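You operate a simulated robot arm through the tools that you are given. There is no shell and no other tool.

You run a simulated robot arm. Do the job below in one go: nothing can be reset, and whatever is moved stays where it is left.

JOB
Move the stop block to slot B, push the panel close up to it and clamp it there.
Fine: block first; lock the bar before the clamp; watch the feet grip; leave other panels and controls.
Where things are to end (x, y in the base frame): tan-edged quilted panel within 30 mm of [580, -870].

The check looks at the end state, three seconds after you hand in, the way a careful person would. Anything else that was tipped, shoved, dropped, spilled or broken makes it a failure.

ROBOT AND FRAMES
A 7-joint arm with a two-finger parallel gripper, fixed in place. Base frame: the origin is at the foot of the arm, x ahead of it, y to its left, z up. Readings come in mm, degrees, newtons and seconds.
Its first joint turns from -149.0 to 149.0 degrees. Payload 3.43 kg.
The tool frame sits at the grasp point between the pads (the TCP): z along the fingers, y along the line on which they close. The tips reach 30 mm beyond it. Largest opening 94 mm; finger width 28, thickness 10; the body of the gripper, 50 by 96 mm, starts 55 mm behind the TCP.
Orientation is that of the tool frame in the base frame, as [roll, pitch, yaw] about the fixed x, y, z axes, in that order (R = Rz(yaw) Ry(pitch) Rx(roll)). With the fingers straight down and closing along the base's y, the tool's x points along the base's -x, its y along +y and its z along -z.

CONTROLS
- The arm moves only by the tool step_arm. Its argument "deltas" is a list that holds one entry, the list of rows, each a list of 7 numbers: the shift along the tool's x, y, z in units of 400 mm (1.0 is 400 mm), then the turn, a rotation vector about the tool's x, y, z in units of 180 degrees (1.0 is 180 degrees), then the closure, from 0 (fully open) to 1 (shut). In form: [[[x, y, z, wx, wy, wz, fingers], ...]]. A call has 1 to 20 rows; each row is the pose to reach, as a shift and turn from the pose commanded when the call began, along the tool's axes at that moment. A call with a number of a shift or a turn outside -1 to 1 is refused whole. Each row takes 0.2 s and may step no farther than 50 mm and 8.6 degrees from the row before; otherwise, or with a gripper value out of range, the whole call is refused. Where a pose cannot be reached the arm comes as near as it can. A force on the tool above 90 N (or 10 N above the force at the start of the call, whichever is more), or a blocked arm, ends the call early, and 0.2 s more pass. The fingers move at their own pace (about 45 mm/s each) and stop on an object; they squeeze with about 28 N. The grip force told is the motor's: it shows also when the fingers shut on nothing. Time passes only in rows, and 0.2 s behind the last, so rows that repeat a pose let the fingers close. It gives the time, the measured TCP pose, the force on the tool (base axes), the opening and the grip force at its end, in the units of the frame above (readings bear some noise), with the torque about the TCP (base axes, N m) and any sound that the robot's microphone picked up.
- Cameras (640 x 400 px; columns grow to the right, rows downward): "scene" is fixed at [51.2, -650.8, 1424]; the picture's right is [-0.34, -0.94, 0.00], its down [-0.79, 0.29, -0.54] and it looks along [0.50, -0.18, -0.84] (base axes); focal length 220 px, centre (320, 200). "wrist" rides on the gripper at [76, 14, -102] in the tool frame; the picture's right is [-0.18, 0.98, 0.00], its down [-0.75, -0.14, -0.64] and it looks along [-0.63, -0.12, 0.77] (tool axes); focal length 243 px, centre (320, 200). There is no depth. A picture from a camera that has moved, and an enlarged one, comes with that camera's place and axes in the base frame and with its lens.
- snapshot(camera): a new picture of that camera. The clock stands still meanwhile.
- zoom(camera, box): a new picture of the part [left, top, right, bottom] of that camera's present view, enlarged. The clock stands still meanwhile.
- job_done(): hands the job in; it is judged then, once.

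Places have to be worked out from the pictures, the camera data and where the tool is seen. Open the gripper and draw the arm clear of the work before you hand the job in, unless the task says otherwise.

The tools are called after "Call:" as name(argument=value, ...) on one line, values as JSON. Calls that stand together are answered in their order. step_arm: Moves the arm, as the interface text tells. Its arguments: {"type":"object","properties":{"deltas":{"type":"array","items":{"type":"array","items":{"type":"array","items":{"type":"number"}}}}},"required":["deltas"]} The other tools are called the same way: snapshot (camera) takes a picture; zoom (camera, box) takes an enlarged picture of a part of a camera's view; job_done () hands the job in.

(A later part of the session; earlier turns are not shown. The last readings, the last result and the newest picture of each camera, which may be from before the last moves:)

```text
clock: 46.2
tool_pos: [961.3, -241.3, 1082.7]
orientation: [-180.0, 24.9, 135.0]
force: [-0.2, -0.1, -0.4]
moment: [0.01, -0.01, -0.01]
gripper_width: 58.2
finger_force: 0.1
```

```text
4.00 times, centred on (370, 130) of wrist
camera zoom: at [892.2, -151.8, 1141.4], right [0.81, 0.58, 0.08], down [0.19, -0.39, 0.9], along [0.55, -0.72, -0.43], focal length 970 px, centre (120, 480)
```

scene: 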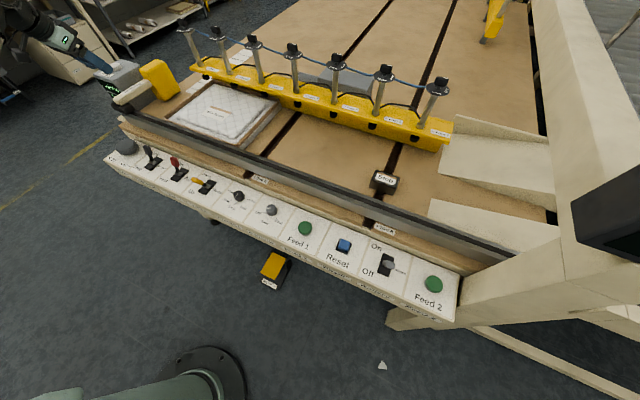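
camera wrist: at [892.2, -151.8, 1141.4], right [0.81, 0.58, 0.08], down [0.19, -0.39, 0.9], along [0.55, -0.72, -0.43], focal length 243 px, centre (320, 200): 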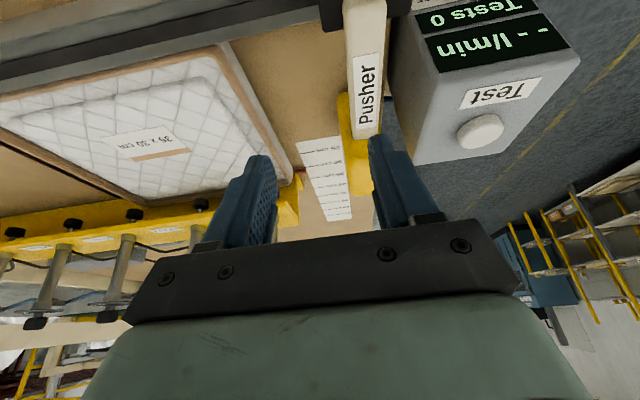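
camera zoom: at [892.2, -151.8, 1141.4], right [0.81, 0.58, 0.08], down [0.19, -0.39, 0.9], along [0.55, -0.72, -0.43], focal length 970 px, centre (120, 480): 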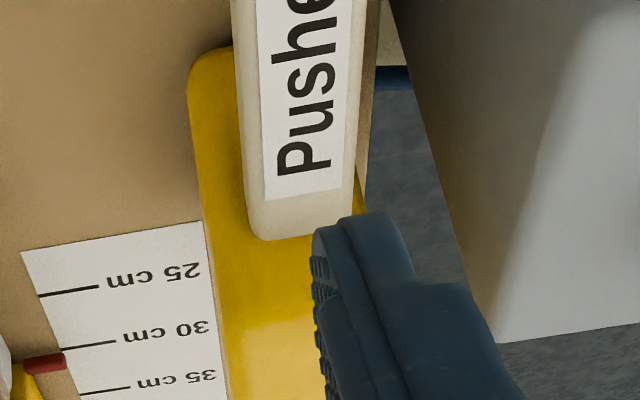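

The arm's centre is at e≈-552 and the box face at e≈-608, so the open fingers will pass with about 17 mm to spare. I move to a hover above the arm at n=890, z=1020.

Call:
step_arm(deltas=[[[-0.006, 0.027, 0.046, 0, 0, 0, 0.38], [-0.012, 0.054, 0.092, 0, 0, 0, 0.38], [-0.018, 0.08, 0.138, 0, 0, 0, 0.38], [-0.0235, 0.1073, 0.184, 0, 0, 0, 0.38], [-0.0235, 0.1073, 0.184, 0, 0, 0, 0.38]]])

Call:
snapshot(camera="wrist")

Call:
zoom(camera="scene", box=[60, 20, 220, 130])

```text
clock: 47.4
tool_pos: [1017.9, -238.6, 1017.8]
orientation: [180.0, 25.0, 135.0]
force: [0.0, 0.4, 0.1]
moment: [-0.01, 0.03, 0.0]
gripper_width: 58.4
finger_force: 0.0
```

```text
taken
camera wrist: at [949.0, -150.3, 1078.5], right [0.81, 0.58, 0.08], down [0.19, -0.39, 0.9], along [0.55, -0.72, -0.43], focal length 243 px, centre (320, 200)
```

wrist: 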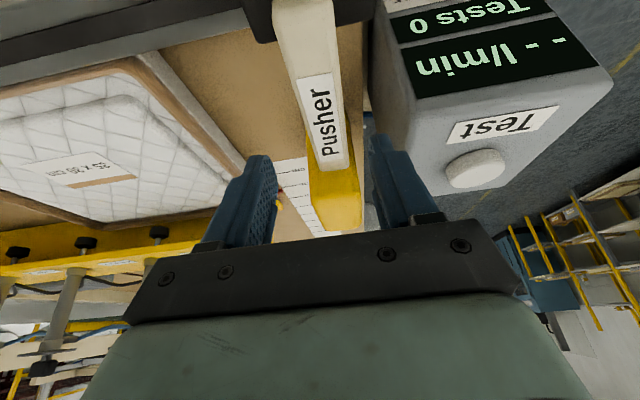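

```text
3.64 times, centred on (140, 75) of scene
camera zoom: at [51.2, -650.8, 1424.0], right [-0.34, -0.94, 0.0], down [-0.79, 0.29, -0.54], along [0.5, -0.18, -0.84], focal length 802 px, centre (974, 654)
```

zoom: 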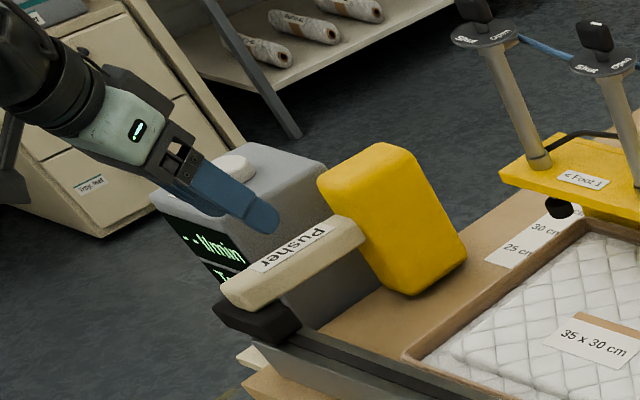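

I zoom to check the arm between the finger positions before lowering.

Call:
zoom(camera="wrist", box=[250, 20, 410, 120])

Call:
zoom(camera="wrist", box=[240, 110, 440, 235])

```text
4.00 times, centred on (330, 70) of wrist
camera zoom: at [949.0, -150.3, 1078.5], right [0.81, 0.58, 0.08], down [0.19, -0.39, 0.9], along [0.55, -0.72, -0.43], focal length 970 px, centre (280, 720)
```

zoom: 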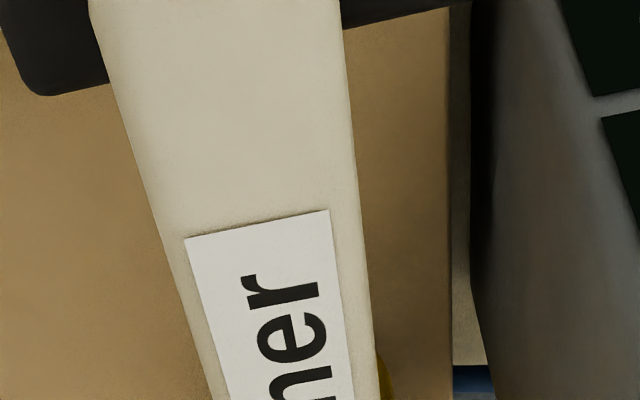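

```text
3.20 times, centred on (340, 172) of wrist
camera zoom: at [949.0, -150.3, 1078.5], right [0.81, 0.58, 0.08], down [0.19, -0.39, 0.9], along [0.55, -0.72, -0.43], focal length 776 px, centre (256, 288)
```

zoom: 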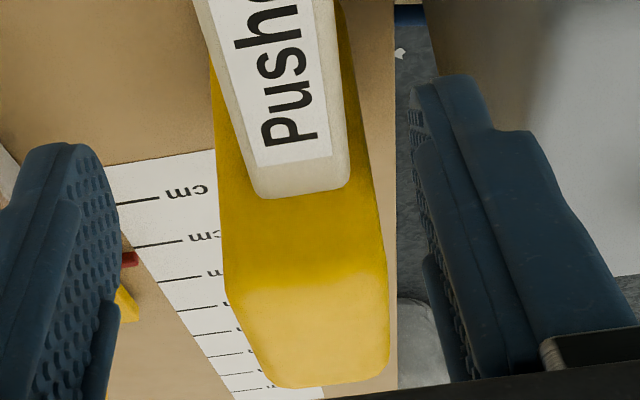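

The arm's centre refines to e≈-554. I shift 3 mm and lower so the fingers straddle the arm at z≈942.

Call:
step_arm(deltas=[[[0, 0.0075, 0, 0, 0, 0, 0.38], [0.02, 0.0075, 0.043, 0, 0, 0, 0.38], [0.04, 0.0075, 0.086, 0, 0, 0, 0.38], [0.06, 0.0075, 0.129, 0, 0, 0, 0.38], [0.0803, 0.0075, 0.1722, 0, 0, 0, 0.38], [0.0803, 0.0075, 0.1722, 0, 0, 0, 0.38]]])

Call:
snapshot(camera="wrist")

Call:
zoom(camera="scene", box=[80, 40, 200, 130])

```text
clock: 48.8
tool_pos: [1021.1, -238.8, 943.9]
orientation: [180.0, 25.0, 135.0]
force: [-0.2, -0.4, 0.7]
moment: [-0.02, -0.04, -0.01]
gripper_width: 58.2
finger_force: 0.1
```

```text
taken
camera wrist: at [952.3, -149.2, 1003.5], right [0.81, 0.58, 0.08], down [0.19, -0.39, 0.9], along [0.55, -0.72, -0.43], focal length 243 px, centre (320, 200)
```

wrist: 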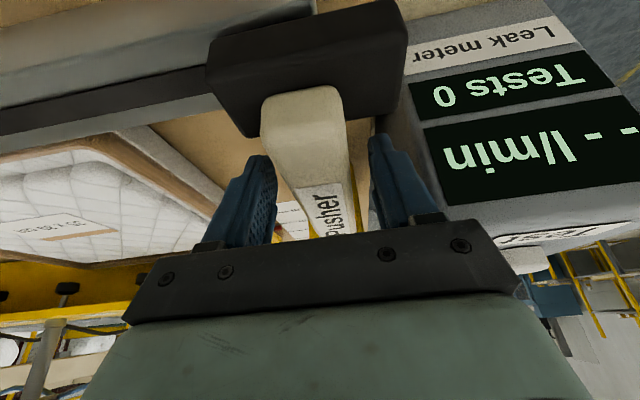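

```text
4.44 times, centred on (140, 85) of scene
camera zoom: at [51.2, -650.8, 1424.0], right [-0.34, -0.94, 0.0], down [-0.79, 0.29, -0.54], along [0.5, -0.18, -0.84], focal length 980 px, centre (1120, 711)
```

zoom: 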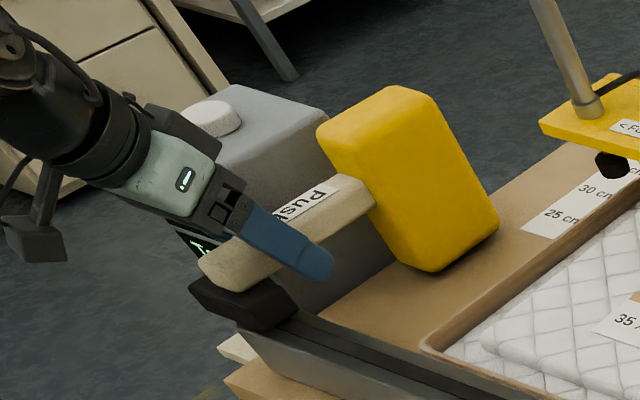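

The fingers straddle the pusher arm with clearance on both sides. I close on it.

Call:
step_arm(deltas=[[[0, 0, 0, 0, 0, 0, 0.55], [0, 0, 0, 0, 0, 0, 0.65], [0, 0, 0, 0, 0, 0, 0.8], [0, 0, 0, 0, 0, 0, 1], [0, 0, 0, 0, 0, 0, 1], [0, 0, 0, 0, 0, 0, 1]]])

Call:
snapshot(camera="wrist")

```text
clock: 50.2
tool_pos: [1020.6, -238.0, 942.8]
orientation: [180.0, 25.0, 135.0]
force: [0.7, 0.7, -0.7]
moment: [-0.09, -0.17, -0.01]
gripper_width: 36.3
finger_force: 45.2
```

```text
taken
camera wrist: at [952.3, -149.1, 1003.6], right [0.81, 0.58, 0.08], down [0.19, -0.39, 0.9], along [0.55, -0.72, -0.43], focal length 243 px, centre (320, 200)
```

wrist: 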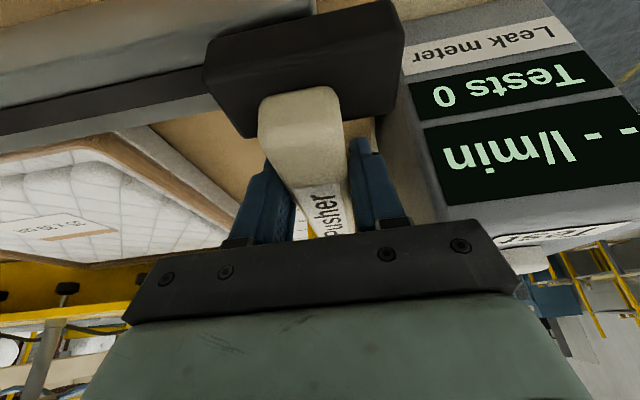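

The arm is gripped (36 mm). I try a first slow 40 mm along the rail to see that the pusher slides freely.

Call:
step_arm(deltas=[[[0, -0.02, 0, 0, 0, 0, 1], [0, -0.04, 0, 0, 0, 0, 1], [0, -0.06, 0, 0, 0, 0, 1], [0, -0.08, 0, 0, 0, 0, 1], [0, -0.1, 0, 0, 0, 0, 1], [0, -0.1, 0, 0, 0, 0, 1]]])

Call:
snapshot(camera="scene")

Call:
zoom(camera="scene", box=[80, 40, 280, 165])

```text
clock: 51.6
tool_pos: [993.3, -265.4, 943.4]
orientation: [179.8, 25.2, 135.0]
force: [5.7, -4.9, 17.6]
moment: [-0.6, -0.49, -0.05]
gripper_width: 35.7
finger_force: 45.1
```

```text
taken
```

scene: 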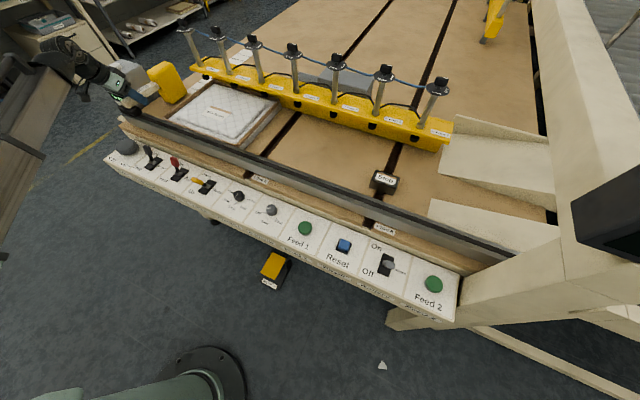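

```text
3.20 times, centred on (180, 102) of scene
camera zoom: at [51.2, -650.8, 1424.0], right [-0.34, -0.94, 0.0], down [-0.79, 0.29, -0.54], along [0.5, -0.18, -0.84], focal length 705 px, centre (768, 512)
```

zoom: 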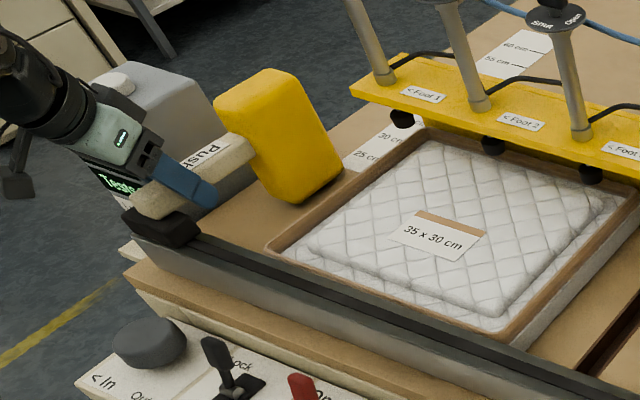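

The pusher slides. A small constraint load of about 18 N appears from the tight grip, so I loosen to 42 mm, so that the fingers just enclose the arm, and push on 60 mm.

Call:
step_arm(deltas=[[[0, 0, 0, 0, 0, 0, 0.553], [0, 0, 0, 0, 0, 0, 0.553], [0, -0.03, 0, 0, 0, 0, 0.553], [0, -0.06, 0, 0, 0, 0, 0.553], [0, -0.09, 0, 0, 0, 0, 0.553], [0, -0.12, 0, 0, 0, 0, 0.553], [0, -0.15, 0, 0, 0, 0, 0.553], [0, -0.15, 0, 0, 0, 0, 0.553]]])

Call:
zoom(camera="scene", box=[80, 40, 280, 165])

Call:
snapshot(camera="wrist")

```text
clock: 53.4
tool_pos: [949.4, -307.8, 942.8]
orientation: [179.9, 24.9, 134.9]
force: [-0.2, -0.4, -0.2]
moment: [0.03, 0.0, 0.02]
gripper_width: 41.9
finger_force: 0.2
```

```text
3.20 times, centred on (180, 102) of scene
camera zoom: at [51.2, -650.8, 1424.0], right [-0.34, -0.94, 0.0], down [-0.79, 0.29, -0.54], along [0.5, -0.18, -0.84], focal length 705 px, centre (768, 512)
```

zoom: 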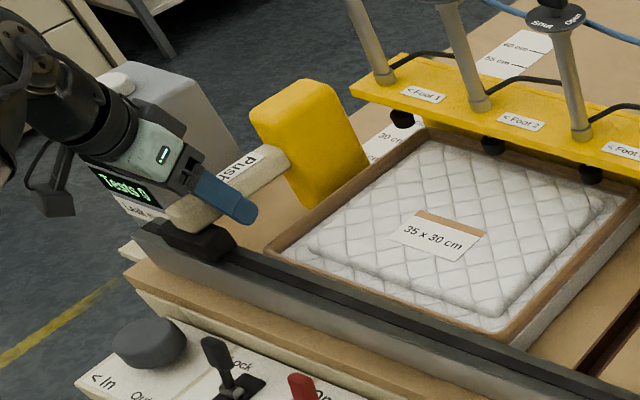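

```text
taken
camera wrist: at [880.9, -218.0, 1002.2], right [0.81, 0.58, 0.08], down [0.19, -0.39, 0.9], along [0.55, -0.72, -0.43], focal length 243 px, centre (320, 200)
```

wrist: 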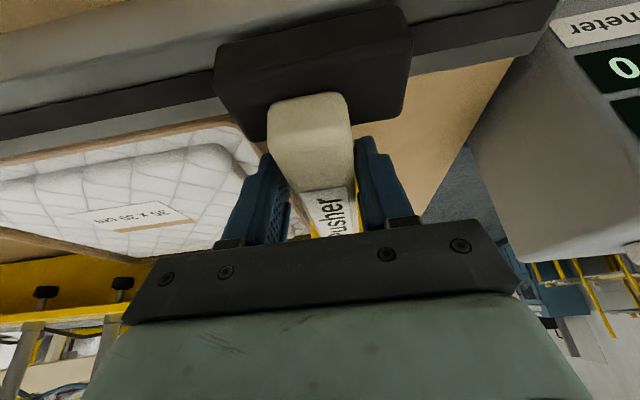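

The pusher slides with almost no force and the pad is now close to the panel's trailing edge. I continue at a gentle pace and watch the panel pick up.

Call:
step_arm(deltas=[[[0, -0.025, 0, 0, 0, 0, 0.553], [0, -0.05, 0, 0, 0, 0, 0.553], [0, -0.075, 0, 0, 0, 0, 0.553], [0, -0.1, 0, 0, 0, 0, 0.553], [0, -0.125, 0, 0, 0, 0, 0.553], [0, -0.15, 0, 0, 0, 0, 0.553], [0, -0.175, 0, 0, 0, 0, 0.553], [0, -0.2, 0, 0, 0, 0, 0.553], [0, -0.2, 0, 0, 0, 0, 0.553]]])

Call:
snapshot(camera="scene")

Call:
zoom(camera="scene", box=[120, 40, 320, 165])

Call:
snapshot(camera="wrist")

```text
clock: 55.4
tool_pos: [894.0, -363.9, 940.9]
orientation: [180.0, 25.0, 135.0]
force: [0.6, 1.7, 0.7]
moment: [0.02, -0.02, -0.03]
gripper_width: 42.5
finger_force: 0.5
```

```text
taken
```

scene: 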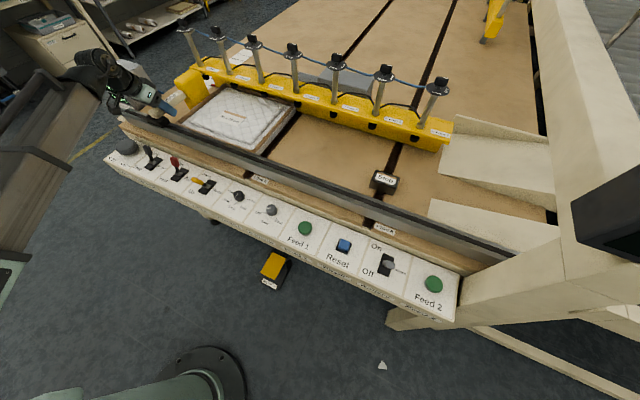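

```text
3.20 times, centred on (220, 102) of scene
camera zoom: at [51.2, -650.8, 1424.0], right [-0.34, -0.94, 0.0], down [-0.79, 0.29, -0.54], along [0.5, -0.18, -0.84], focal length 705 px, centre (640, 512)
```

zoom: 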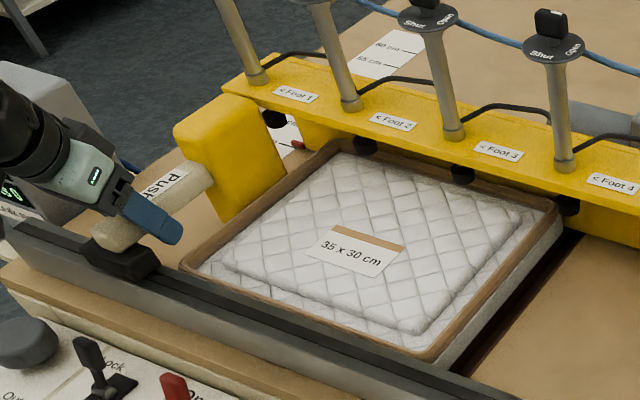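

```text
taken
camera wrist: at [824.5, -274.5, 1001.0], right [0.81, 0.58, 0.08], down [0.19, -0.39, 0.9], along [0.55, -0.72, -0.43], focal length 243 px, centre (320, 200)
```

wrist: 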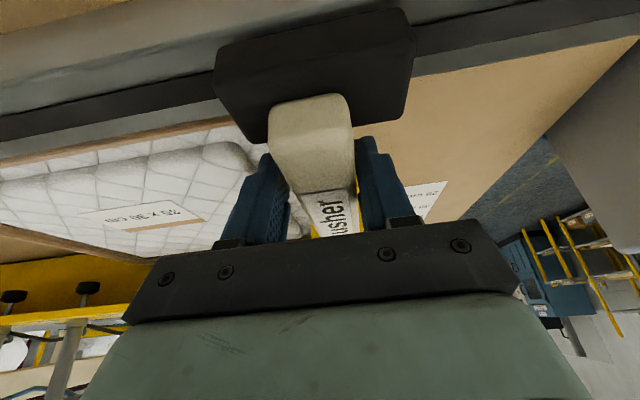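

The panel is moving squarely along the rail with almost no force (about 70 mm so far). I keep pushing another 160 mm.

Call:
step_arm(deltas=[[[0, -0.03, 0, 0, 0, 0, 0.553], [0, -0.06, 0, 0, 0, 0, 0.553], [0, -0.095, 0, 0, 0, 0, 0.553], [0, -0.13, 0, 0, 0, 0, 0.553], [0, -0.165, 0, 0, 0, 0, 0.553], [0, -0.2, 0, 0, 0, 0, 0.553], [0, -0.235, 0, 0, 0, 0, 0.553], [0, -0.27, 0, 0, 0, 0, 0.553], [0, -0.305, 0, 0, 0, 0, 0.553], [0, -0.34, 0, 0, 0, 0, 0.553], [0, -0.375, 0, 0, 0, 0, 0.553], [0, -0.4, 0, 0, 0, 0, 0.553], [0, -0.4, 0, 0, 0, 0, 0.553]]])

Call:
snapshot(camera="scene")

Call:
zoom(camera="scene", box=[160, 50, 360, 175])

```text
clock: 58.2
tool_pos: [779.1, -476.5, 941.4]
orientation: [180.0, 25.0, 135.1]
force: [-0.2, 0.6, -0.6]
moment: [-0.01, 0.0, 0.0]
gripper_width: 42.6
finger_force: 0.3
```

```text
taken
```

scene: 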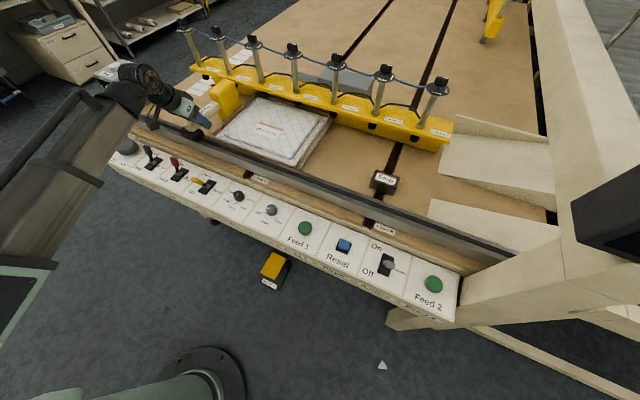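

```text
3.20 times, centred on (260, 112) of scene
camera zoom: at [51.2, -650.8, 1424.0], right [-0.34, -0.94, 0.0], down [-0.79, 0.29, -0.54], along [0.5, -0.18, -0.84], focal length 705 px, centre (512, 480)
```

zoom: 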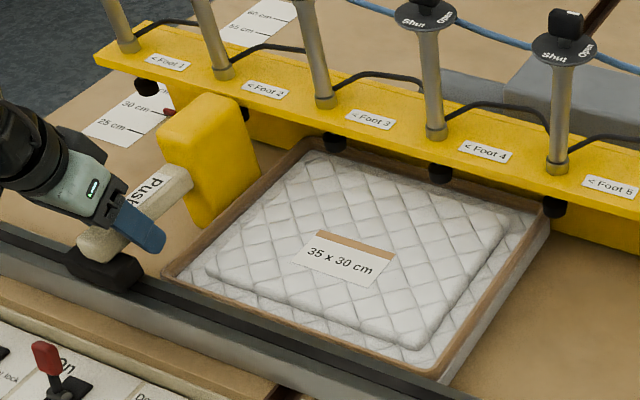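

The panel is now centred near e≈-11 and still square, and the pad passes the feet freely. I push another 180 mm.

Call:
step_arm(deltas=[[[0, -0.03, 0, 0, 0, 0, 0.553], [0, -0.06, 0, 0, 0, 0, 0.553], [0, -0.095, 0, 0, 0, 0, 0.553], [0, -0.13, 0, 0, 0, 0, 0.553], [0, -0.165, 0, 0, 0, 0, 0.553], [0, -0.2, 0, 0, 0, 0, 0.553], [0, -0.235, 0, 0, 0, 0, 0.553], [0, -0.27, 0, 0, 0, 0, 0.553], [0, -0.305, 0, 0, 0, 0, 0.553], [0, -0.34, 0, 0, 0, 0, 0.553], [0, -0.375, 0, 0, 0, 0, 0.553], [0, -0.41, 0, 0, 0, 0, 0.553], [0, -0.44, 0, 0, 0, 0, 0.553], [0, -0.45, 0, 0, 0, 0, 0.553], [0, -0.45, 0, 0, 0, 0, 0.553]]])

Call:
snapshot(camera="scene")

Call:
zoom(camera="scene", box=[220, 70, 420, 195])

Call:
snapshot(camera="wrist")

```text
clock: 61.4
tool_pos: [652.3, -602.4, 940.7]
orientation: [-180.0, 25.0, 135.0]
force: [0.8, -0.1, 0.0]
moment: [-0.02, 0.0, 0.0]
gripper_width: 42.1
finger_force: 0.5
```

```text
taken
```

scene: 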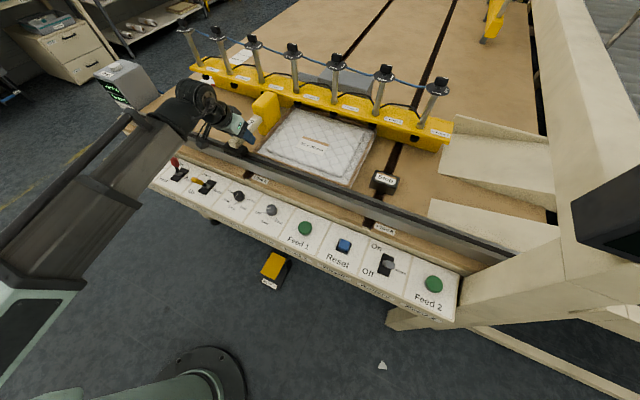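

```text
3.20 times, centred on (320, 132) of scene
camera zoom: at [51.2, -650.8, 1424.0], right [-0.34, -0.94, 0.0], down [-0.79, 0.29, -0.54], along [0.5, -0.18, -0.84], focal length 705 px, centre (320, 416)
```

zoom: 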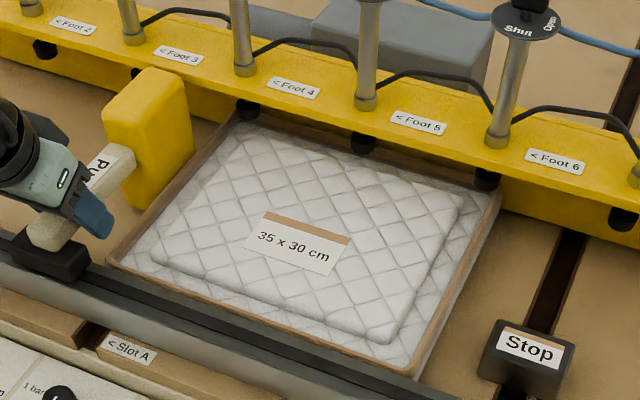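

```text
taken
camera wrist: at [584.4, -514.7, 1001.6], right [0.81, 0.58, 0.08], down [0.19, -0.39, 0.9], along [0.55, -0.72, -0.43], focal length 243 px, centre (320, 200)
```

wrist: 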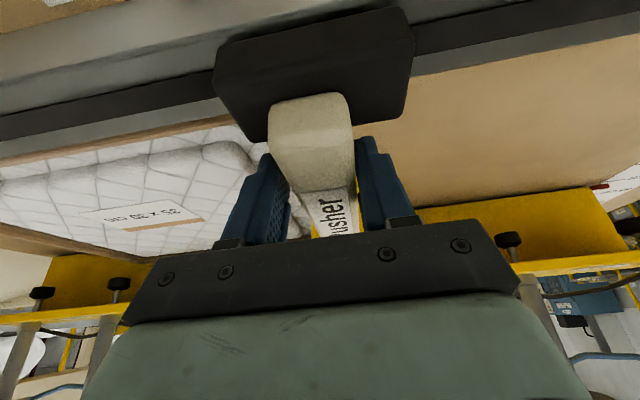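

There is roughly 40 mm left to the stop. I push 32 mm more, slowly, then look again.

Call:
step_arm(deltas=[[[0, -0.02, 0, 0, 0, 0, 0.553], [0, -0.04, 0, 0, 0, 0, 0.553], [0, -0.06, 0, 0, 0, 0, 0.553], [0, -0.08, 0, 0, 0, 0, 0.553], [0, -0.08, 0, 0, 0, 0, 0.553]]])

Call:
zoom(camera="scene", box=[320, 110, 420, 195])

Call:
zoom(camera="scene", box=[220, 70, 420, 195])

```text
clock: 62.6
tool_pos: [629.0, -626.1, 941.1]
orientation: [-180.0, 25.0, 135.1]
force: [0.5, 0.6, 0.2]
moment: [0.03, 0.02, -0.02]
gripper_width: 42.3
finger_force: 0.4
```

```text
4.71 times, centred on (370, 152) of scene
camera zoom: at [51.2, -650.8, 1424.0], right [-0.34, -0.94, 0.0], down [-0.79, 0.29, -0.54], along [0.5, -0.18, -0.84], focal length 1037 px, centre (85, 424)
```

zoom: 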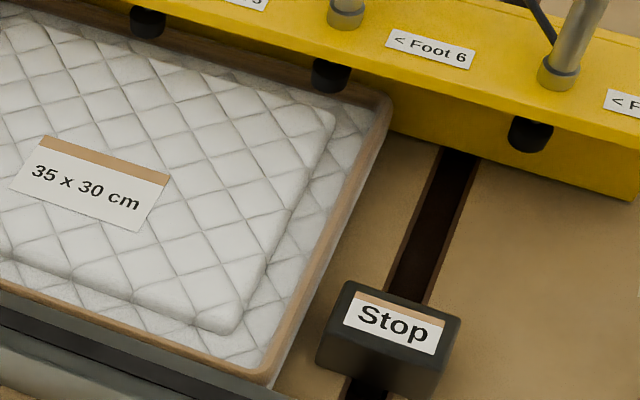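

```text
3.20 times, centred on (320, 132) of scene
camera zoom: at [51.2, -650.8, 1424.0], right [-0.34, -0.94, 0.0], down [-0.79, 0.29, -0.54], along [0.5, -0.18, -0.84], focal length 705 px, centre (320, 416)
```

zoom: 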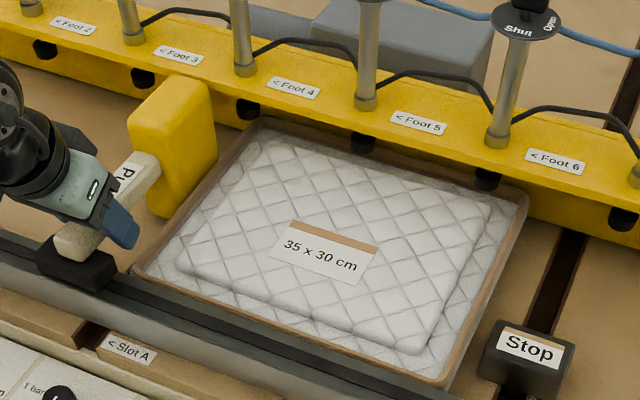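

The gap to the stop is about 12–15 mm and the panel is square to it. I close it in 2 mm steps, watching the force.

Call:
step_arm(deltas=[[[0, -0.005, 0, 0, 0, 0, 0.553], [0, -0.01, 0, 0, 0, 0, 0.553], [0, -0.015, 0, 0, 0, 0, 0.553], [0, -0.02, 0, 0, 0, 0, 0.553], [0, -0.02, 0, 0, 0, 0, 0.553]]])

Call:
zoom(camera="scene", box=[350, 140, 410, 195])

```text
clock: 63.8
tool_pos: [623.8, -632.7, 940.8]
orientation: [-179.9, 25.0, 135.0]
force: [0.7, 0.5, -0.9]
moment: [0.02, 0.04, -0.04]
gripper_width: 43.2
finger_force: 1.1
```

```text
7.27 times, centred on (380, 168) of scene
camera zoom: at [51.2, -650.8, 1424.0], right [-0.34, -0.94, 0.0], down [-0.79, 0.29, -0.54], along [0.5, -0.18, -0.84], focal length 1603 px, centre (-116, 436)
```

zoom: 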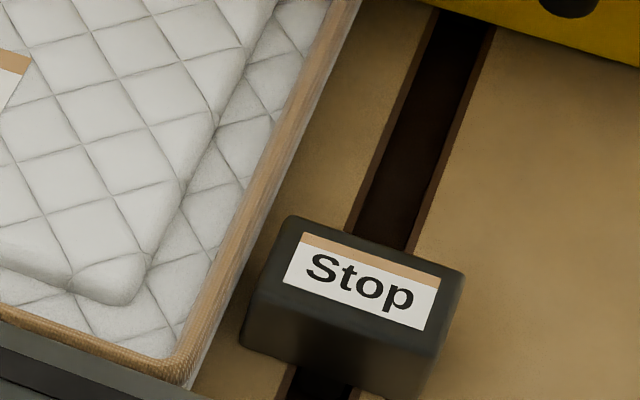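

About a 10–12 mm gap remains in the picture. I continue in 2 mm steps.

Call:
step_arm(deltas=[[[0, -0.005, 0, 0, 0, 0, 0.553], [0, -0.01, 0, 0, 0, 0, 0.553], [0, -0.015, 0, 0, 0, 0, 0.553], [0, -0.02, 0, 0, 0, 0, 0.553], [0, -0.02, 0, 0, 0, 0, 0.553]]])

Call:
zoom(camera="scene", box=[350, 140, 410, 195])

```text
clock: 65.0
tool_pos: [619.9, -638.3, 942.2]
orientation: [179.9, 25.0, 135.0]
force: [1.3, 1.0, -0.5]
moment: [-0.03, 0.0, -0.01]
gripper_width: 43.1
finger_force: 1.5
```

```text
7.27 times, centred on (380, 168) of scene
camera zoom: at [51.2, -650.8, 1424.0], right [-0.34, -0.94, 0.0], down [-0.79, 0.29, -0.54], along [0.5, -0.18, -0.84], focal length 1603 px, centre (-116, 436)
```

zoom: 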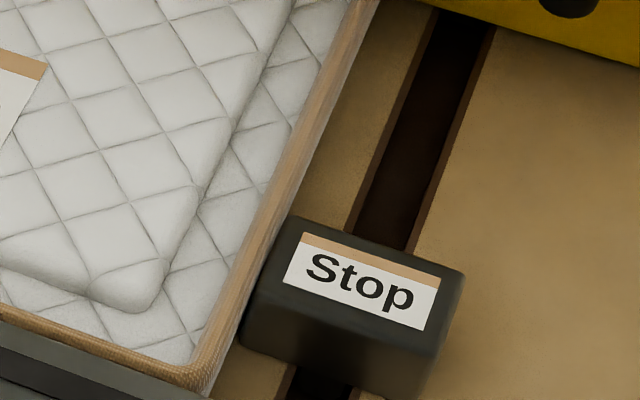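

Only about 3–4 mm is left. I push the last few millimetres in 1 mm steps until light contact.

Call:
step_arm(deltas=[[[0, -0.0025, 0, 0, 0, 0, 0.553], [0, -0.005, 0, 0, 0, 0, 0.553], [0, -0.0075, 0, 0, 0, 0, 0.553], [0, -0.0075, 0, 0, 0, 0, 0.553]]])

Call:
zoom(camera="scene", box=[350, 140, 410, 195])

Call:
snapshot(camera="wrist")

Call:
zoom(camera="scene", box=[220, 70, 420, 195])

```text
clock: 66.0
tool_pos: [617.8, -640.5, 941.5]
orientation: [180.0, 24.9, 135.1]
force: [1.5, 3.0, 0.6]
moment: [0.03, -0.02, -0.01]
gripper_width: 43.6
finger_force: 1.6
```

```text
7.27 times, centred on (380, 168) of scene
camera zoom: at [51.2, -650.8, 1424.0], right [-0.34, -0.94, 0.0], down [-0.79, 0.29, -0.54], along [0.5, -0.18, -0.84], focal length 1603 px, centre (-116, 436)
```

zoom: 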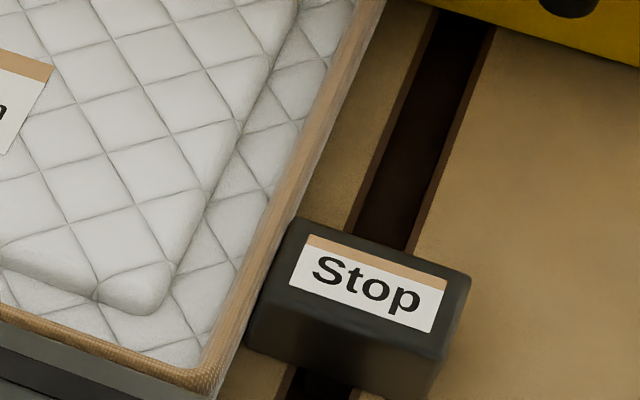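

```text
taken
camera wrist: at [548.7, -551.5, 1002.0], right [0.81, 0.58, 0.08], down [0.19, -0.39, 0.9], along [0.55, -0.72, -0.43], focal length 243 px, centre (320, 200)
```

wrist: 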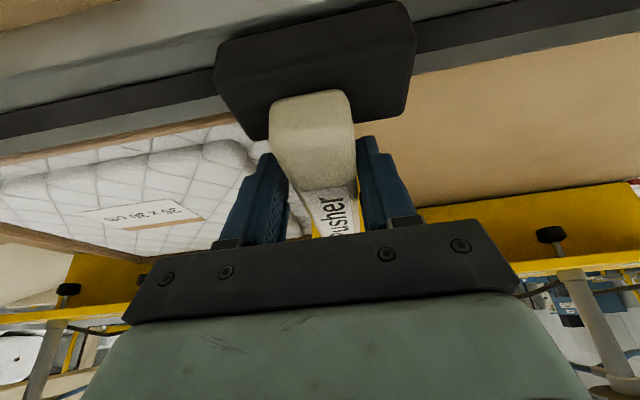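

```text
3.20 times, centred on (320, 132) of scene
camera zoom: at [51.2, -650.8, 1424.0], right [-0.34, -0.94, 0.0], down [-0.79, 0.29, -0.54], along [0.5, -0.18, -0.84], focal length 705 px, centre (320, 416)
```

zoom: 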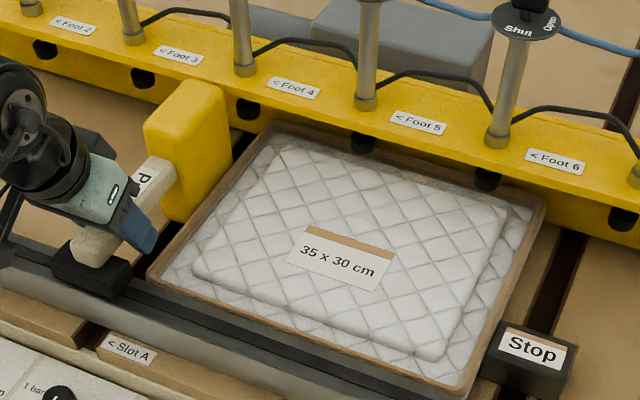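

The panel has met the stop: the block took up about 3 mm of slot play, at only 3 N. The panel's centre works out at about (573, -876), some 10 mm from the target, with the far edge under feet 4–6. I now slide the pusher back the way it came, slowly at first.

Call:
step_arm(deltas=[[[0, 0.01, 0, 0, 0, 0, 0.553], [0, 0.025, 0, 0, 0, 0, 0.553], [0, 0.05, 0, 0, 0, 0, 0.553], [0, 0.08, 0, 0, 0, 0, 0.553], [0, 0.115, 0, 0, 0, 0, 0.553], [0, 0.15, 0, 0, 0, 0, 0.553], [0, 0.15, 0, 0, 0, 0, 0.553]]])

Call:
zoom(camera="scene", box=[220, 70, 420, 195])

Call:
zoom(camera="scene", box=[350, 140, 410, 195])

```text
clock: 67.6
tool_pos: [659.5, -598.1, 941.1]
orientation: [-180.0, 25.0, 134.9]
force: [0.9, 0.4, -0.1]
moment: [-0.02, 0.02, -0.01]
gripper_width: 42.4
finger_force: 0.0
```

```text
3.20 times, centred on (320, 132) of scene
camera zoom: at [51.2, -650.8, 1424.0], right [-0.34, -0.94, 0.0], down [-0.79, 0.29, -0.54], along [0.5, -0.18, -0.84], focal length 705 px, centre (320, 416)
```

zoom: 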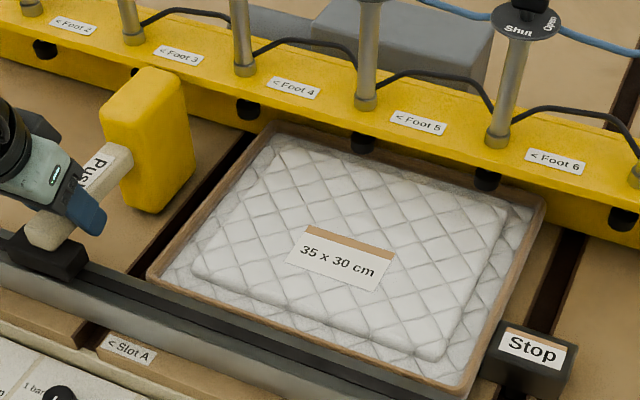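

```text
7.27 times, centred on (380, 168) of scene
camera zoom: at [51.2, -650.8, 1424.0], right [-0.34, -0.94, 0.0], down [-0.79, 0.29, -0.54], along [0.5, -0.18, -0.84], focal length 1603 px, centre (-116, 436)
```

zoom: 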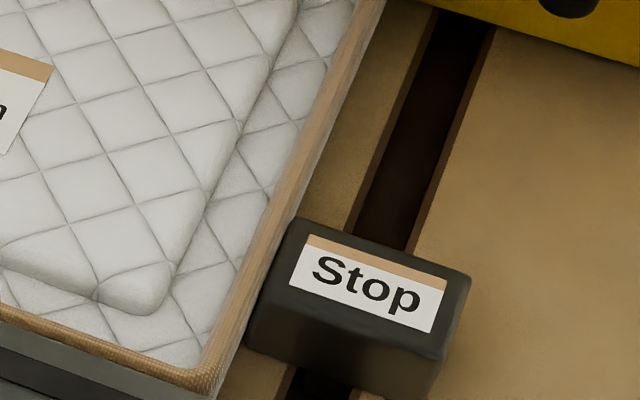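

The panel and stop stay put while the pusher comes away. I continue returning the pusher along the rail.

Call:
step_arm(deltas=[[[0, 0.05, 0, 0, 0, 0, 0.553], [0, 0.12, 0, 0, 0, 0, 0.553], [0, 0.2, 0, 0, 0, 0, 0.553], [0, 0.28, 0, 0, 0, 0, 0.553], [0, 0.36, 0, 0, 0, 0, 0.553], [0, 0.44, 0, 0, 0, 0, 0.553], [0, 0.52, 0, 0, 0, 0, 0.553], [0, 0.6, 0, 0, 0, 0, 0.553], [0, 0.68, 0, 0, 0, 0, 0.553], [0, 0.76, 0, 0, 0, 0, 0.553], [0, 0.84, 0, 0, 0, 0, 0.553], [0, 0.92, 0, 0, 0, 0, 0.553], [0, 0.98, 0, 0, 0, 0, 0.553], [0, 1.0, 0, 0, 0, 0, 0.553], [0, 1.0, 0, 0, 0, 0, 0.553]]])

Call:
snapshot(camera="scene")

Call:
snapshot(camera="wrist")

```text
clock: 70.8
tool_pos: [942.3, -315.1, 940.8]
orientation: [-180.0, 25.1, 135.1]
force: [0.6, 0.0, -0.9]
moment: [0.0, -0.02, 0.0]
gripper_width: 42.0
finger_force: 0.0
```

```text
taken
```

scene: 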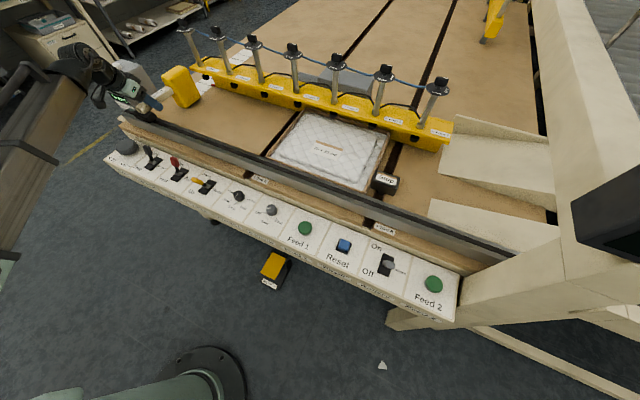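

```text
taken
camera wrist: at [873.9, -226.4, 1001.1], right [0.81, 0.58, 0.08], down [0.19, -0.39, 0.9], along [0.55, -0.72, -0.43], focal length 243 px, centre (320, 200)
```

wrist: 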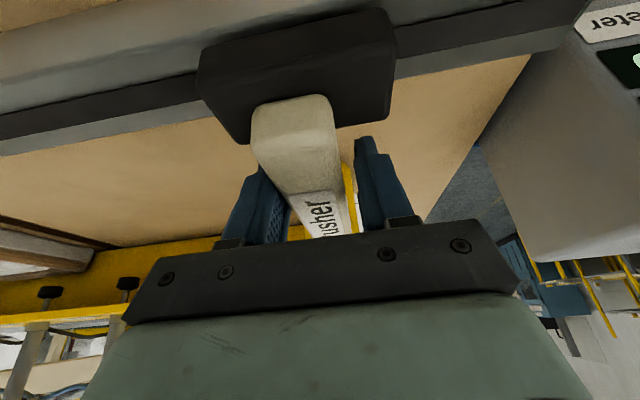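

The panel stays by the stop. I bring the pusher back the last 113 mm to its start place, slowing near the end.

Call:
step_arm(deltas=[[[0, 0.05, 0, 0, 0, 0, 0.553], [0, 0.1, 0, 0, 0, 0, 0.553], [0, 0.15, 0, 0, 0, 0, 0.553], [0, 0.2, 0, 0, 0, 0, 0.553], [0, 0.24, 0, 0, 0, 0, 0.553], [0, 0.265, 0, 0, 0, 0, 0.553], [0, 0.28, 0, 0, 0, 0, 0.553], [0, 0.28, 0, 0, 0, 0, 0.553]]])

Call:
snapshot(camera="wrist")

Call:
zoom(camera="scene", box=[80, 40, 200, 130])

```text
clock: 72.6
tool_pos: [1022.2, -235.6, 943.1]
orientation: [179.9, 25.0, 135.0]
force: [-0.4, -0.9, -0.4]
moment: [0.01, 0.01, 0.03]
gripper_width: 42.2
finger_force: 0.3
```

```text
taken
camera wrist: at [953.8, -146.3, 1003.3], right [0.81, 0.58, 0.08], down [0.19, -0.39, 0.9], along [0.55, -0.72, -0.43], focal length 243 px, centre (320, 200)
```

wrist: 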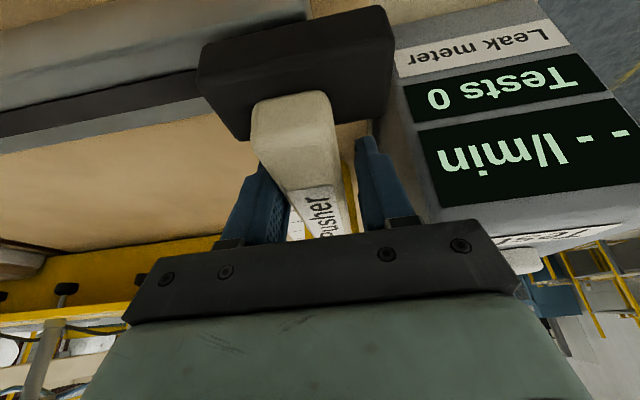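

```text
4.44 times, centred on (140, 85) of scene
camera zoom: at [51.2, -650.8, 1424.0], right [-0.34, -0.94, 0.0], down [-0.79, 0.29, -0.54], along [0.5, -0.18, -0.84], focal length 980 px, centre (1120, 711)
```

zoom: 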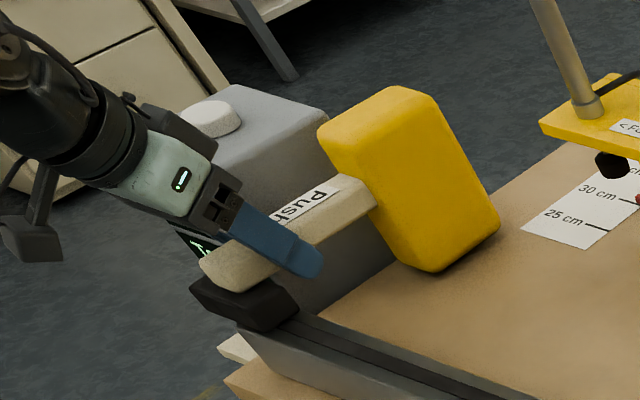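

The pusher is back where it started. I open a little and rise straight up off the arm.

Call:
step_arm(deltas=[[[0, 0, 0, 0, 0, 0, 0.4], [0, -0.006, 0, 0, 0, 0, 0.4], [0, -0.006, 0, 0, 0, 0, 0.4], [-0.0211, -0.006, -0.0453, 0, 0, 0, 0.4], [-0.0528, -0.006, -0.1133, 0, 0, 0, 0.4], [-0.0951, -0.006, -0.204, 0, 0, 0, 0.4], [-0.1268, -0.006, -0.272, 0, 0, 0, 0.4], [-0.1268, -0.006, -0.272, 0, 0, 0, 0.4]]])

Call:
snapshot(camera="wrist")

```text
clock: 74.4
tool_pos: [1017.7, -236.5, 1061.3]
orientation: [180.0, 25.0, 134.9]
force: [0.0, 0.6, -0.4]
moment: [-0.03, -0.04, 0.0]
gripper_width: 56.5
finger_force: 0.1
```

```text
taken
camera wrist: at [950.3, -148.0, 1121.4], right [0.81, 0.58, 0.08], down [0.19, -0.39, 0.9], along [0.55, -0.72, -0.43], focal length 243 px, centre (320, 200)
```

wrist: 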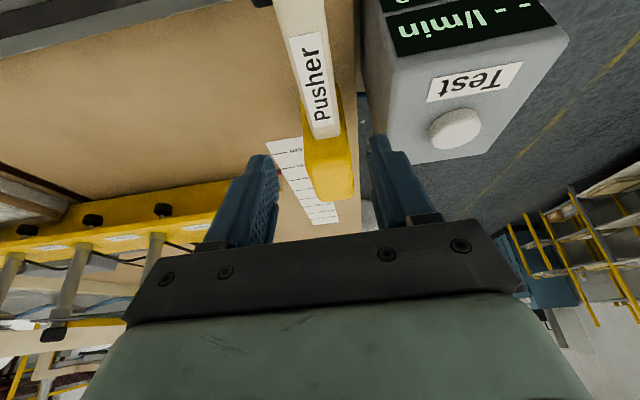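

The arm is clear of the pusher. I straighten the tool and travel back toward the clamp lever, closing the fingers on the way.

Call:
step_arm(deltas=[[[0, -0.07, -0.02, 0, 0.0174, 0, 0.6], [0, -0.15, -0.04, 0, 0.0348, 0, 0.8], [0.003, -0.23, -0.06, 0, 0.052, 0, 1], [0.006, -0.31, -0.07, 0, 0.07, 0, 1], [0.008, -0.39, -0.08, 0, 0.087, 0, 1], [0.01, -0.47, -0.085, 0, 0.105, 0, 1], [0.012, -0.55, -0.089, 0, 0.122, 0, 1], [0.0136, -0.625, -0.089, 0, 0.1389, 0, 1], [0.0136, -0.625, -0.089, 0, 0.1389, 0, 1]]])

Call:
snapshot(camera="scene")

```text
clock: 76.4
tool_pos: [830.0, -396.8, 1091.2]
orientation: [-179.9, 0.0, 135.0]
force: [-0.3, -0.5, 0.9]
moment: [-0.04, 0.03, 0.02]
gripper_width: 0.1
finger_force: 28.1
```

```text
taken
```

scene: 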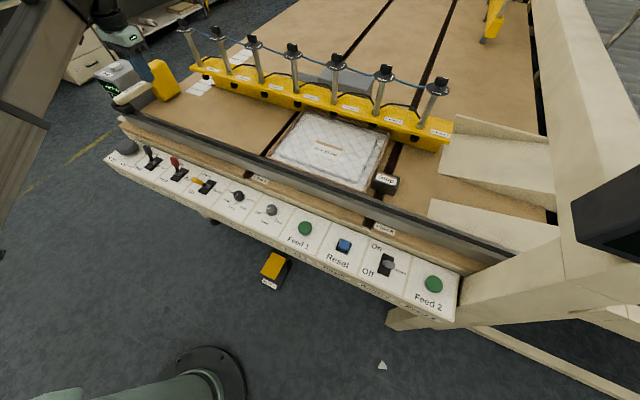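

The scene is clear now. I zoom on the feet over the panel, the levers and the stop to record the "before clamp" state.

Call:
zoom(camera="scene", box=[260, 70, 420, 170])

Call:
zoom(camera="scene", box=[270, 80, 350, 130])

Call:
zoom(camera="scene", box=[340, 95, 420, 145])

Call:
zoom(camera="scene", box=[100, 135, 228, 215])

Call:
step_arm(deltas=[[[0, 0, 0, 0, 0, -0.0455, 1], [0, 0, 0, 0, 0, -0.091, 1], [0, 0, 0, 0, 0, -0.1364, 1], [0, 0, 0, 0, 0, -0.1818, 1], [0, 0, 0, 0, 0, -0.2273, 1], [0, 0, 0, 0, 0, -0.2727, 1], [0, 0, 0, 0, 0, -0.3182, 1], [0, 0, 0, 0, 0, -0.3636, 1], [0, 0, 0, 0, 0, -0.409, 1], [0, 0, 0, 0, 0, -0.4545, 1], [0, 0, 0, 0, 0, -0.5, 1], [0, 0, 0, 0, 0, -0.5, 1]]])

```text
4.00 times, centred on (340, 120) of scene
camera zoom: at [51.2, -650.8, 1424.0], right [-0.34, -0.94, 0.0], down [-0.79, 0.29, -0.54], along [0.5, -0.18, -0.84], focal length 882 px, centre (240, 520)
```

zoom: 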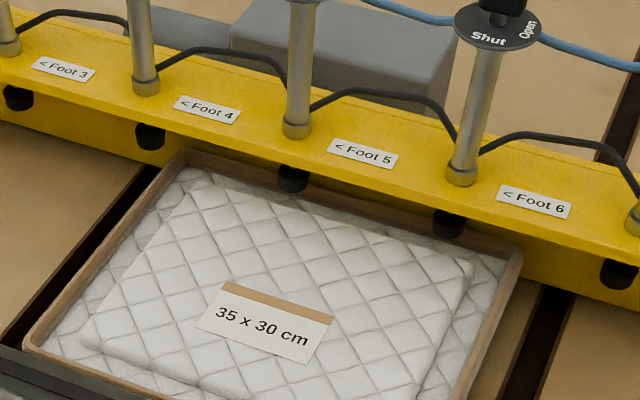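

```text
8.00 times, centred on (310, 105) of scene
camera zoom: at [51.2, -650.8, 1424.0], right [-0.34, -0.94, 0.0], down [-0.79, 0.29, -0.54], along [0.5, -0.18, -0.84], focal length 1764 px, centre (400, 960)
```

zoom: 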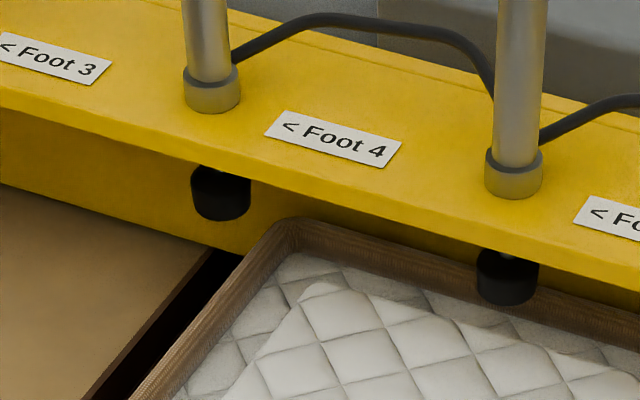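

```text
8.00 times, centred on (380, 120) of scene
camera zoom: at [51.2, -650.8, 1424.0], right [-0.34, -0.94, 0.0], down [-0.79, 0.29, -0.54], along [0.5, -0.18, -0.84], focal length 1764 px, centre (-160, 840)
```

zoom: 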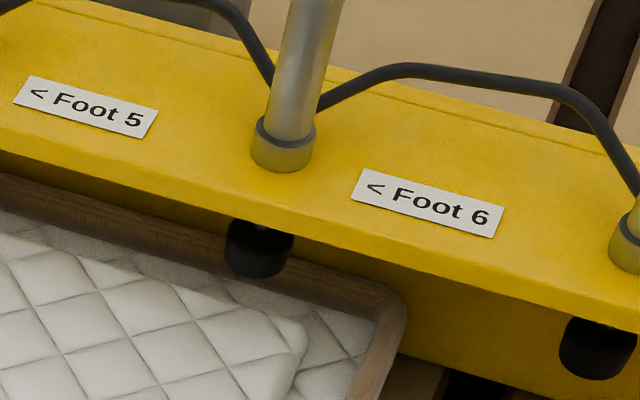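

```text
5.00 times, centred on (164, 175) of scene
camera zoom: at [51.2, -650.8, 1424.0], right [-0.34, -0.94, 0.0], down [-0.79, 0.29, -0.54], along [0.5, -0.18, -0.84], focal length 1102 px, centre (1100, 325)
```

zoom: 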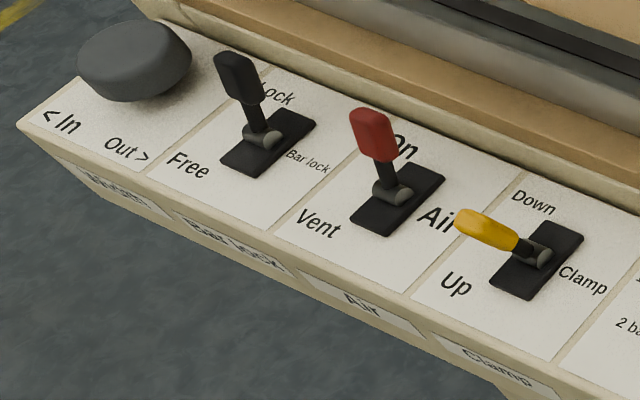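

```text
clock: 79.0
tool_pos: [829.1, -400.0, 1090.9]
orientation: [179.9, 0.0, -134.8]
force: [-0.4, 0.8, -0.1]
moment: [-0.02, 0.0, -0.02]
gripper_width: 0.0
finger_force: 27.6
```

The levers read Lock / On / Up, feet 5 and 6 are squarely over the panel's far border, and foot 4 is just beyond its trailing corner. Now I move to a hover on the base side of the yellow Clamp lever (handle end about e=-111, n=716).

Call:
step_arm(deltas=[[[0.06, 0.06, 0, 0, 0, 0, 1], [0.12, 0.12, 0, 0, 0, 0, 1], [0.18, 0.18, 0.03, 0, 0, 0, 1], [0.24, 0.24, 0.06, 0, 0, 0, 1], [0.3, 0.3, 0.1, 0, 0, 0, 1], [0.36, 0.36, 0.14, 0, 0, 0, 1], [0.42, 0.42, 0.18, 0, 0, 0, 1], [0.4725, 0.4825, 0.2275, 0, 0, 0, 1], [0.4725, 0.4825, 0.2275, 0, 0, 0, 1]]])

Call:
snapshot(camera="wrist")

Call:
snapshot(camera="scene")

```text
clock: 81.0
tool_pos: [562.4, -399.3, 999.5]
orientation: [-180.0, 0.0, -135.0]
force: [0.7, -1.2, 0.6]
moment: [0.02, -0.01, -0.02]
gripper_width: 0.0
finger_force: 28.6
```

```text
taken
camera wrist: at [498.6, -443.6, 1102.9], right [-0.57, 0.82, 0.0], down [0.63, 0.43, 0.64], along [0.53, 0.36, -0.77], focal length 243 px, centre (320, 200)
```

wrist: 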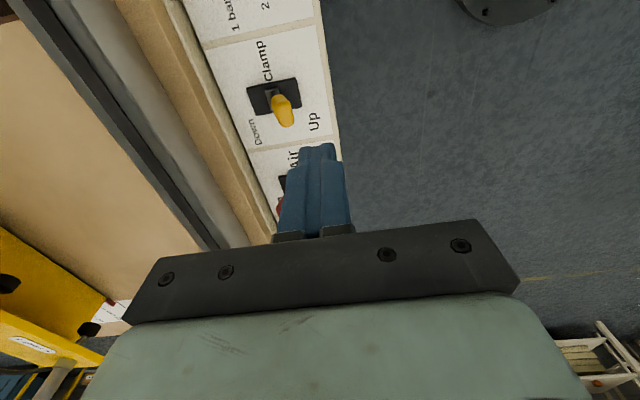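

```text
taken
```

scene: 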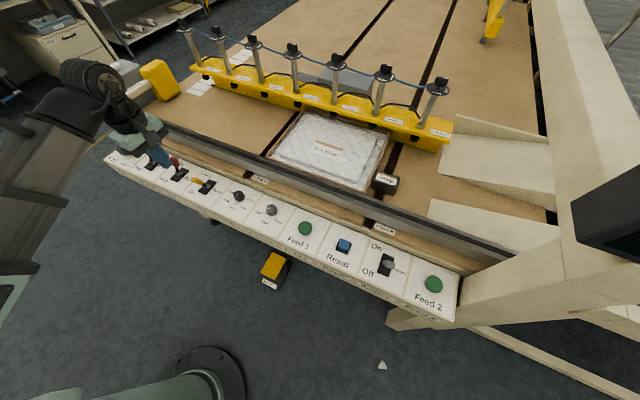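

I zoom on the clamp lever from this hover to get its exact place.

Call:
zoom(camera="wrist", box=[220, 60, 340, 135])

```text
5.33 times, centred on (280, 98) of wrist
camera zoom: at [498.6, -443.6, 1102.9], right [-0.57, 0.82, 0.0], down [0.63, 0.43, 0.64], along [0.53, 0.36, -0.77], focal length 1294 px, centre (533, 747)
```

zoom: 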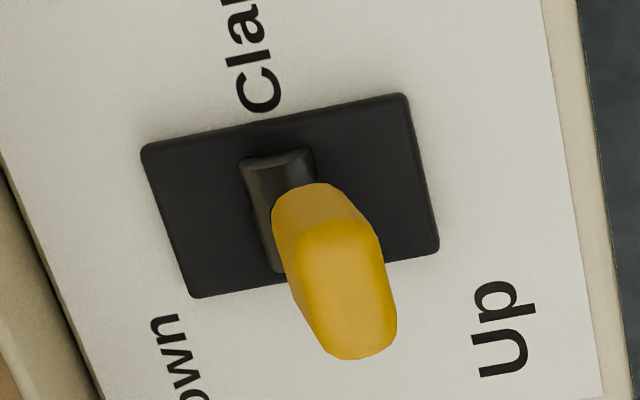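

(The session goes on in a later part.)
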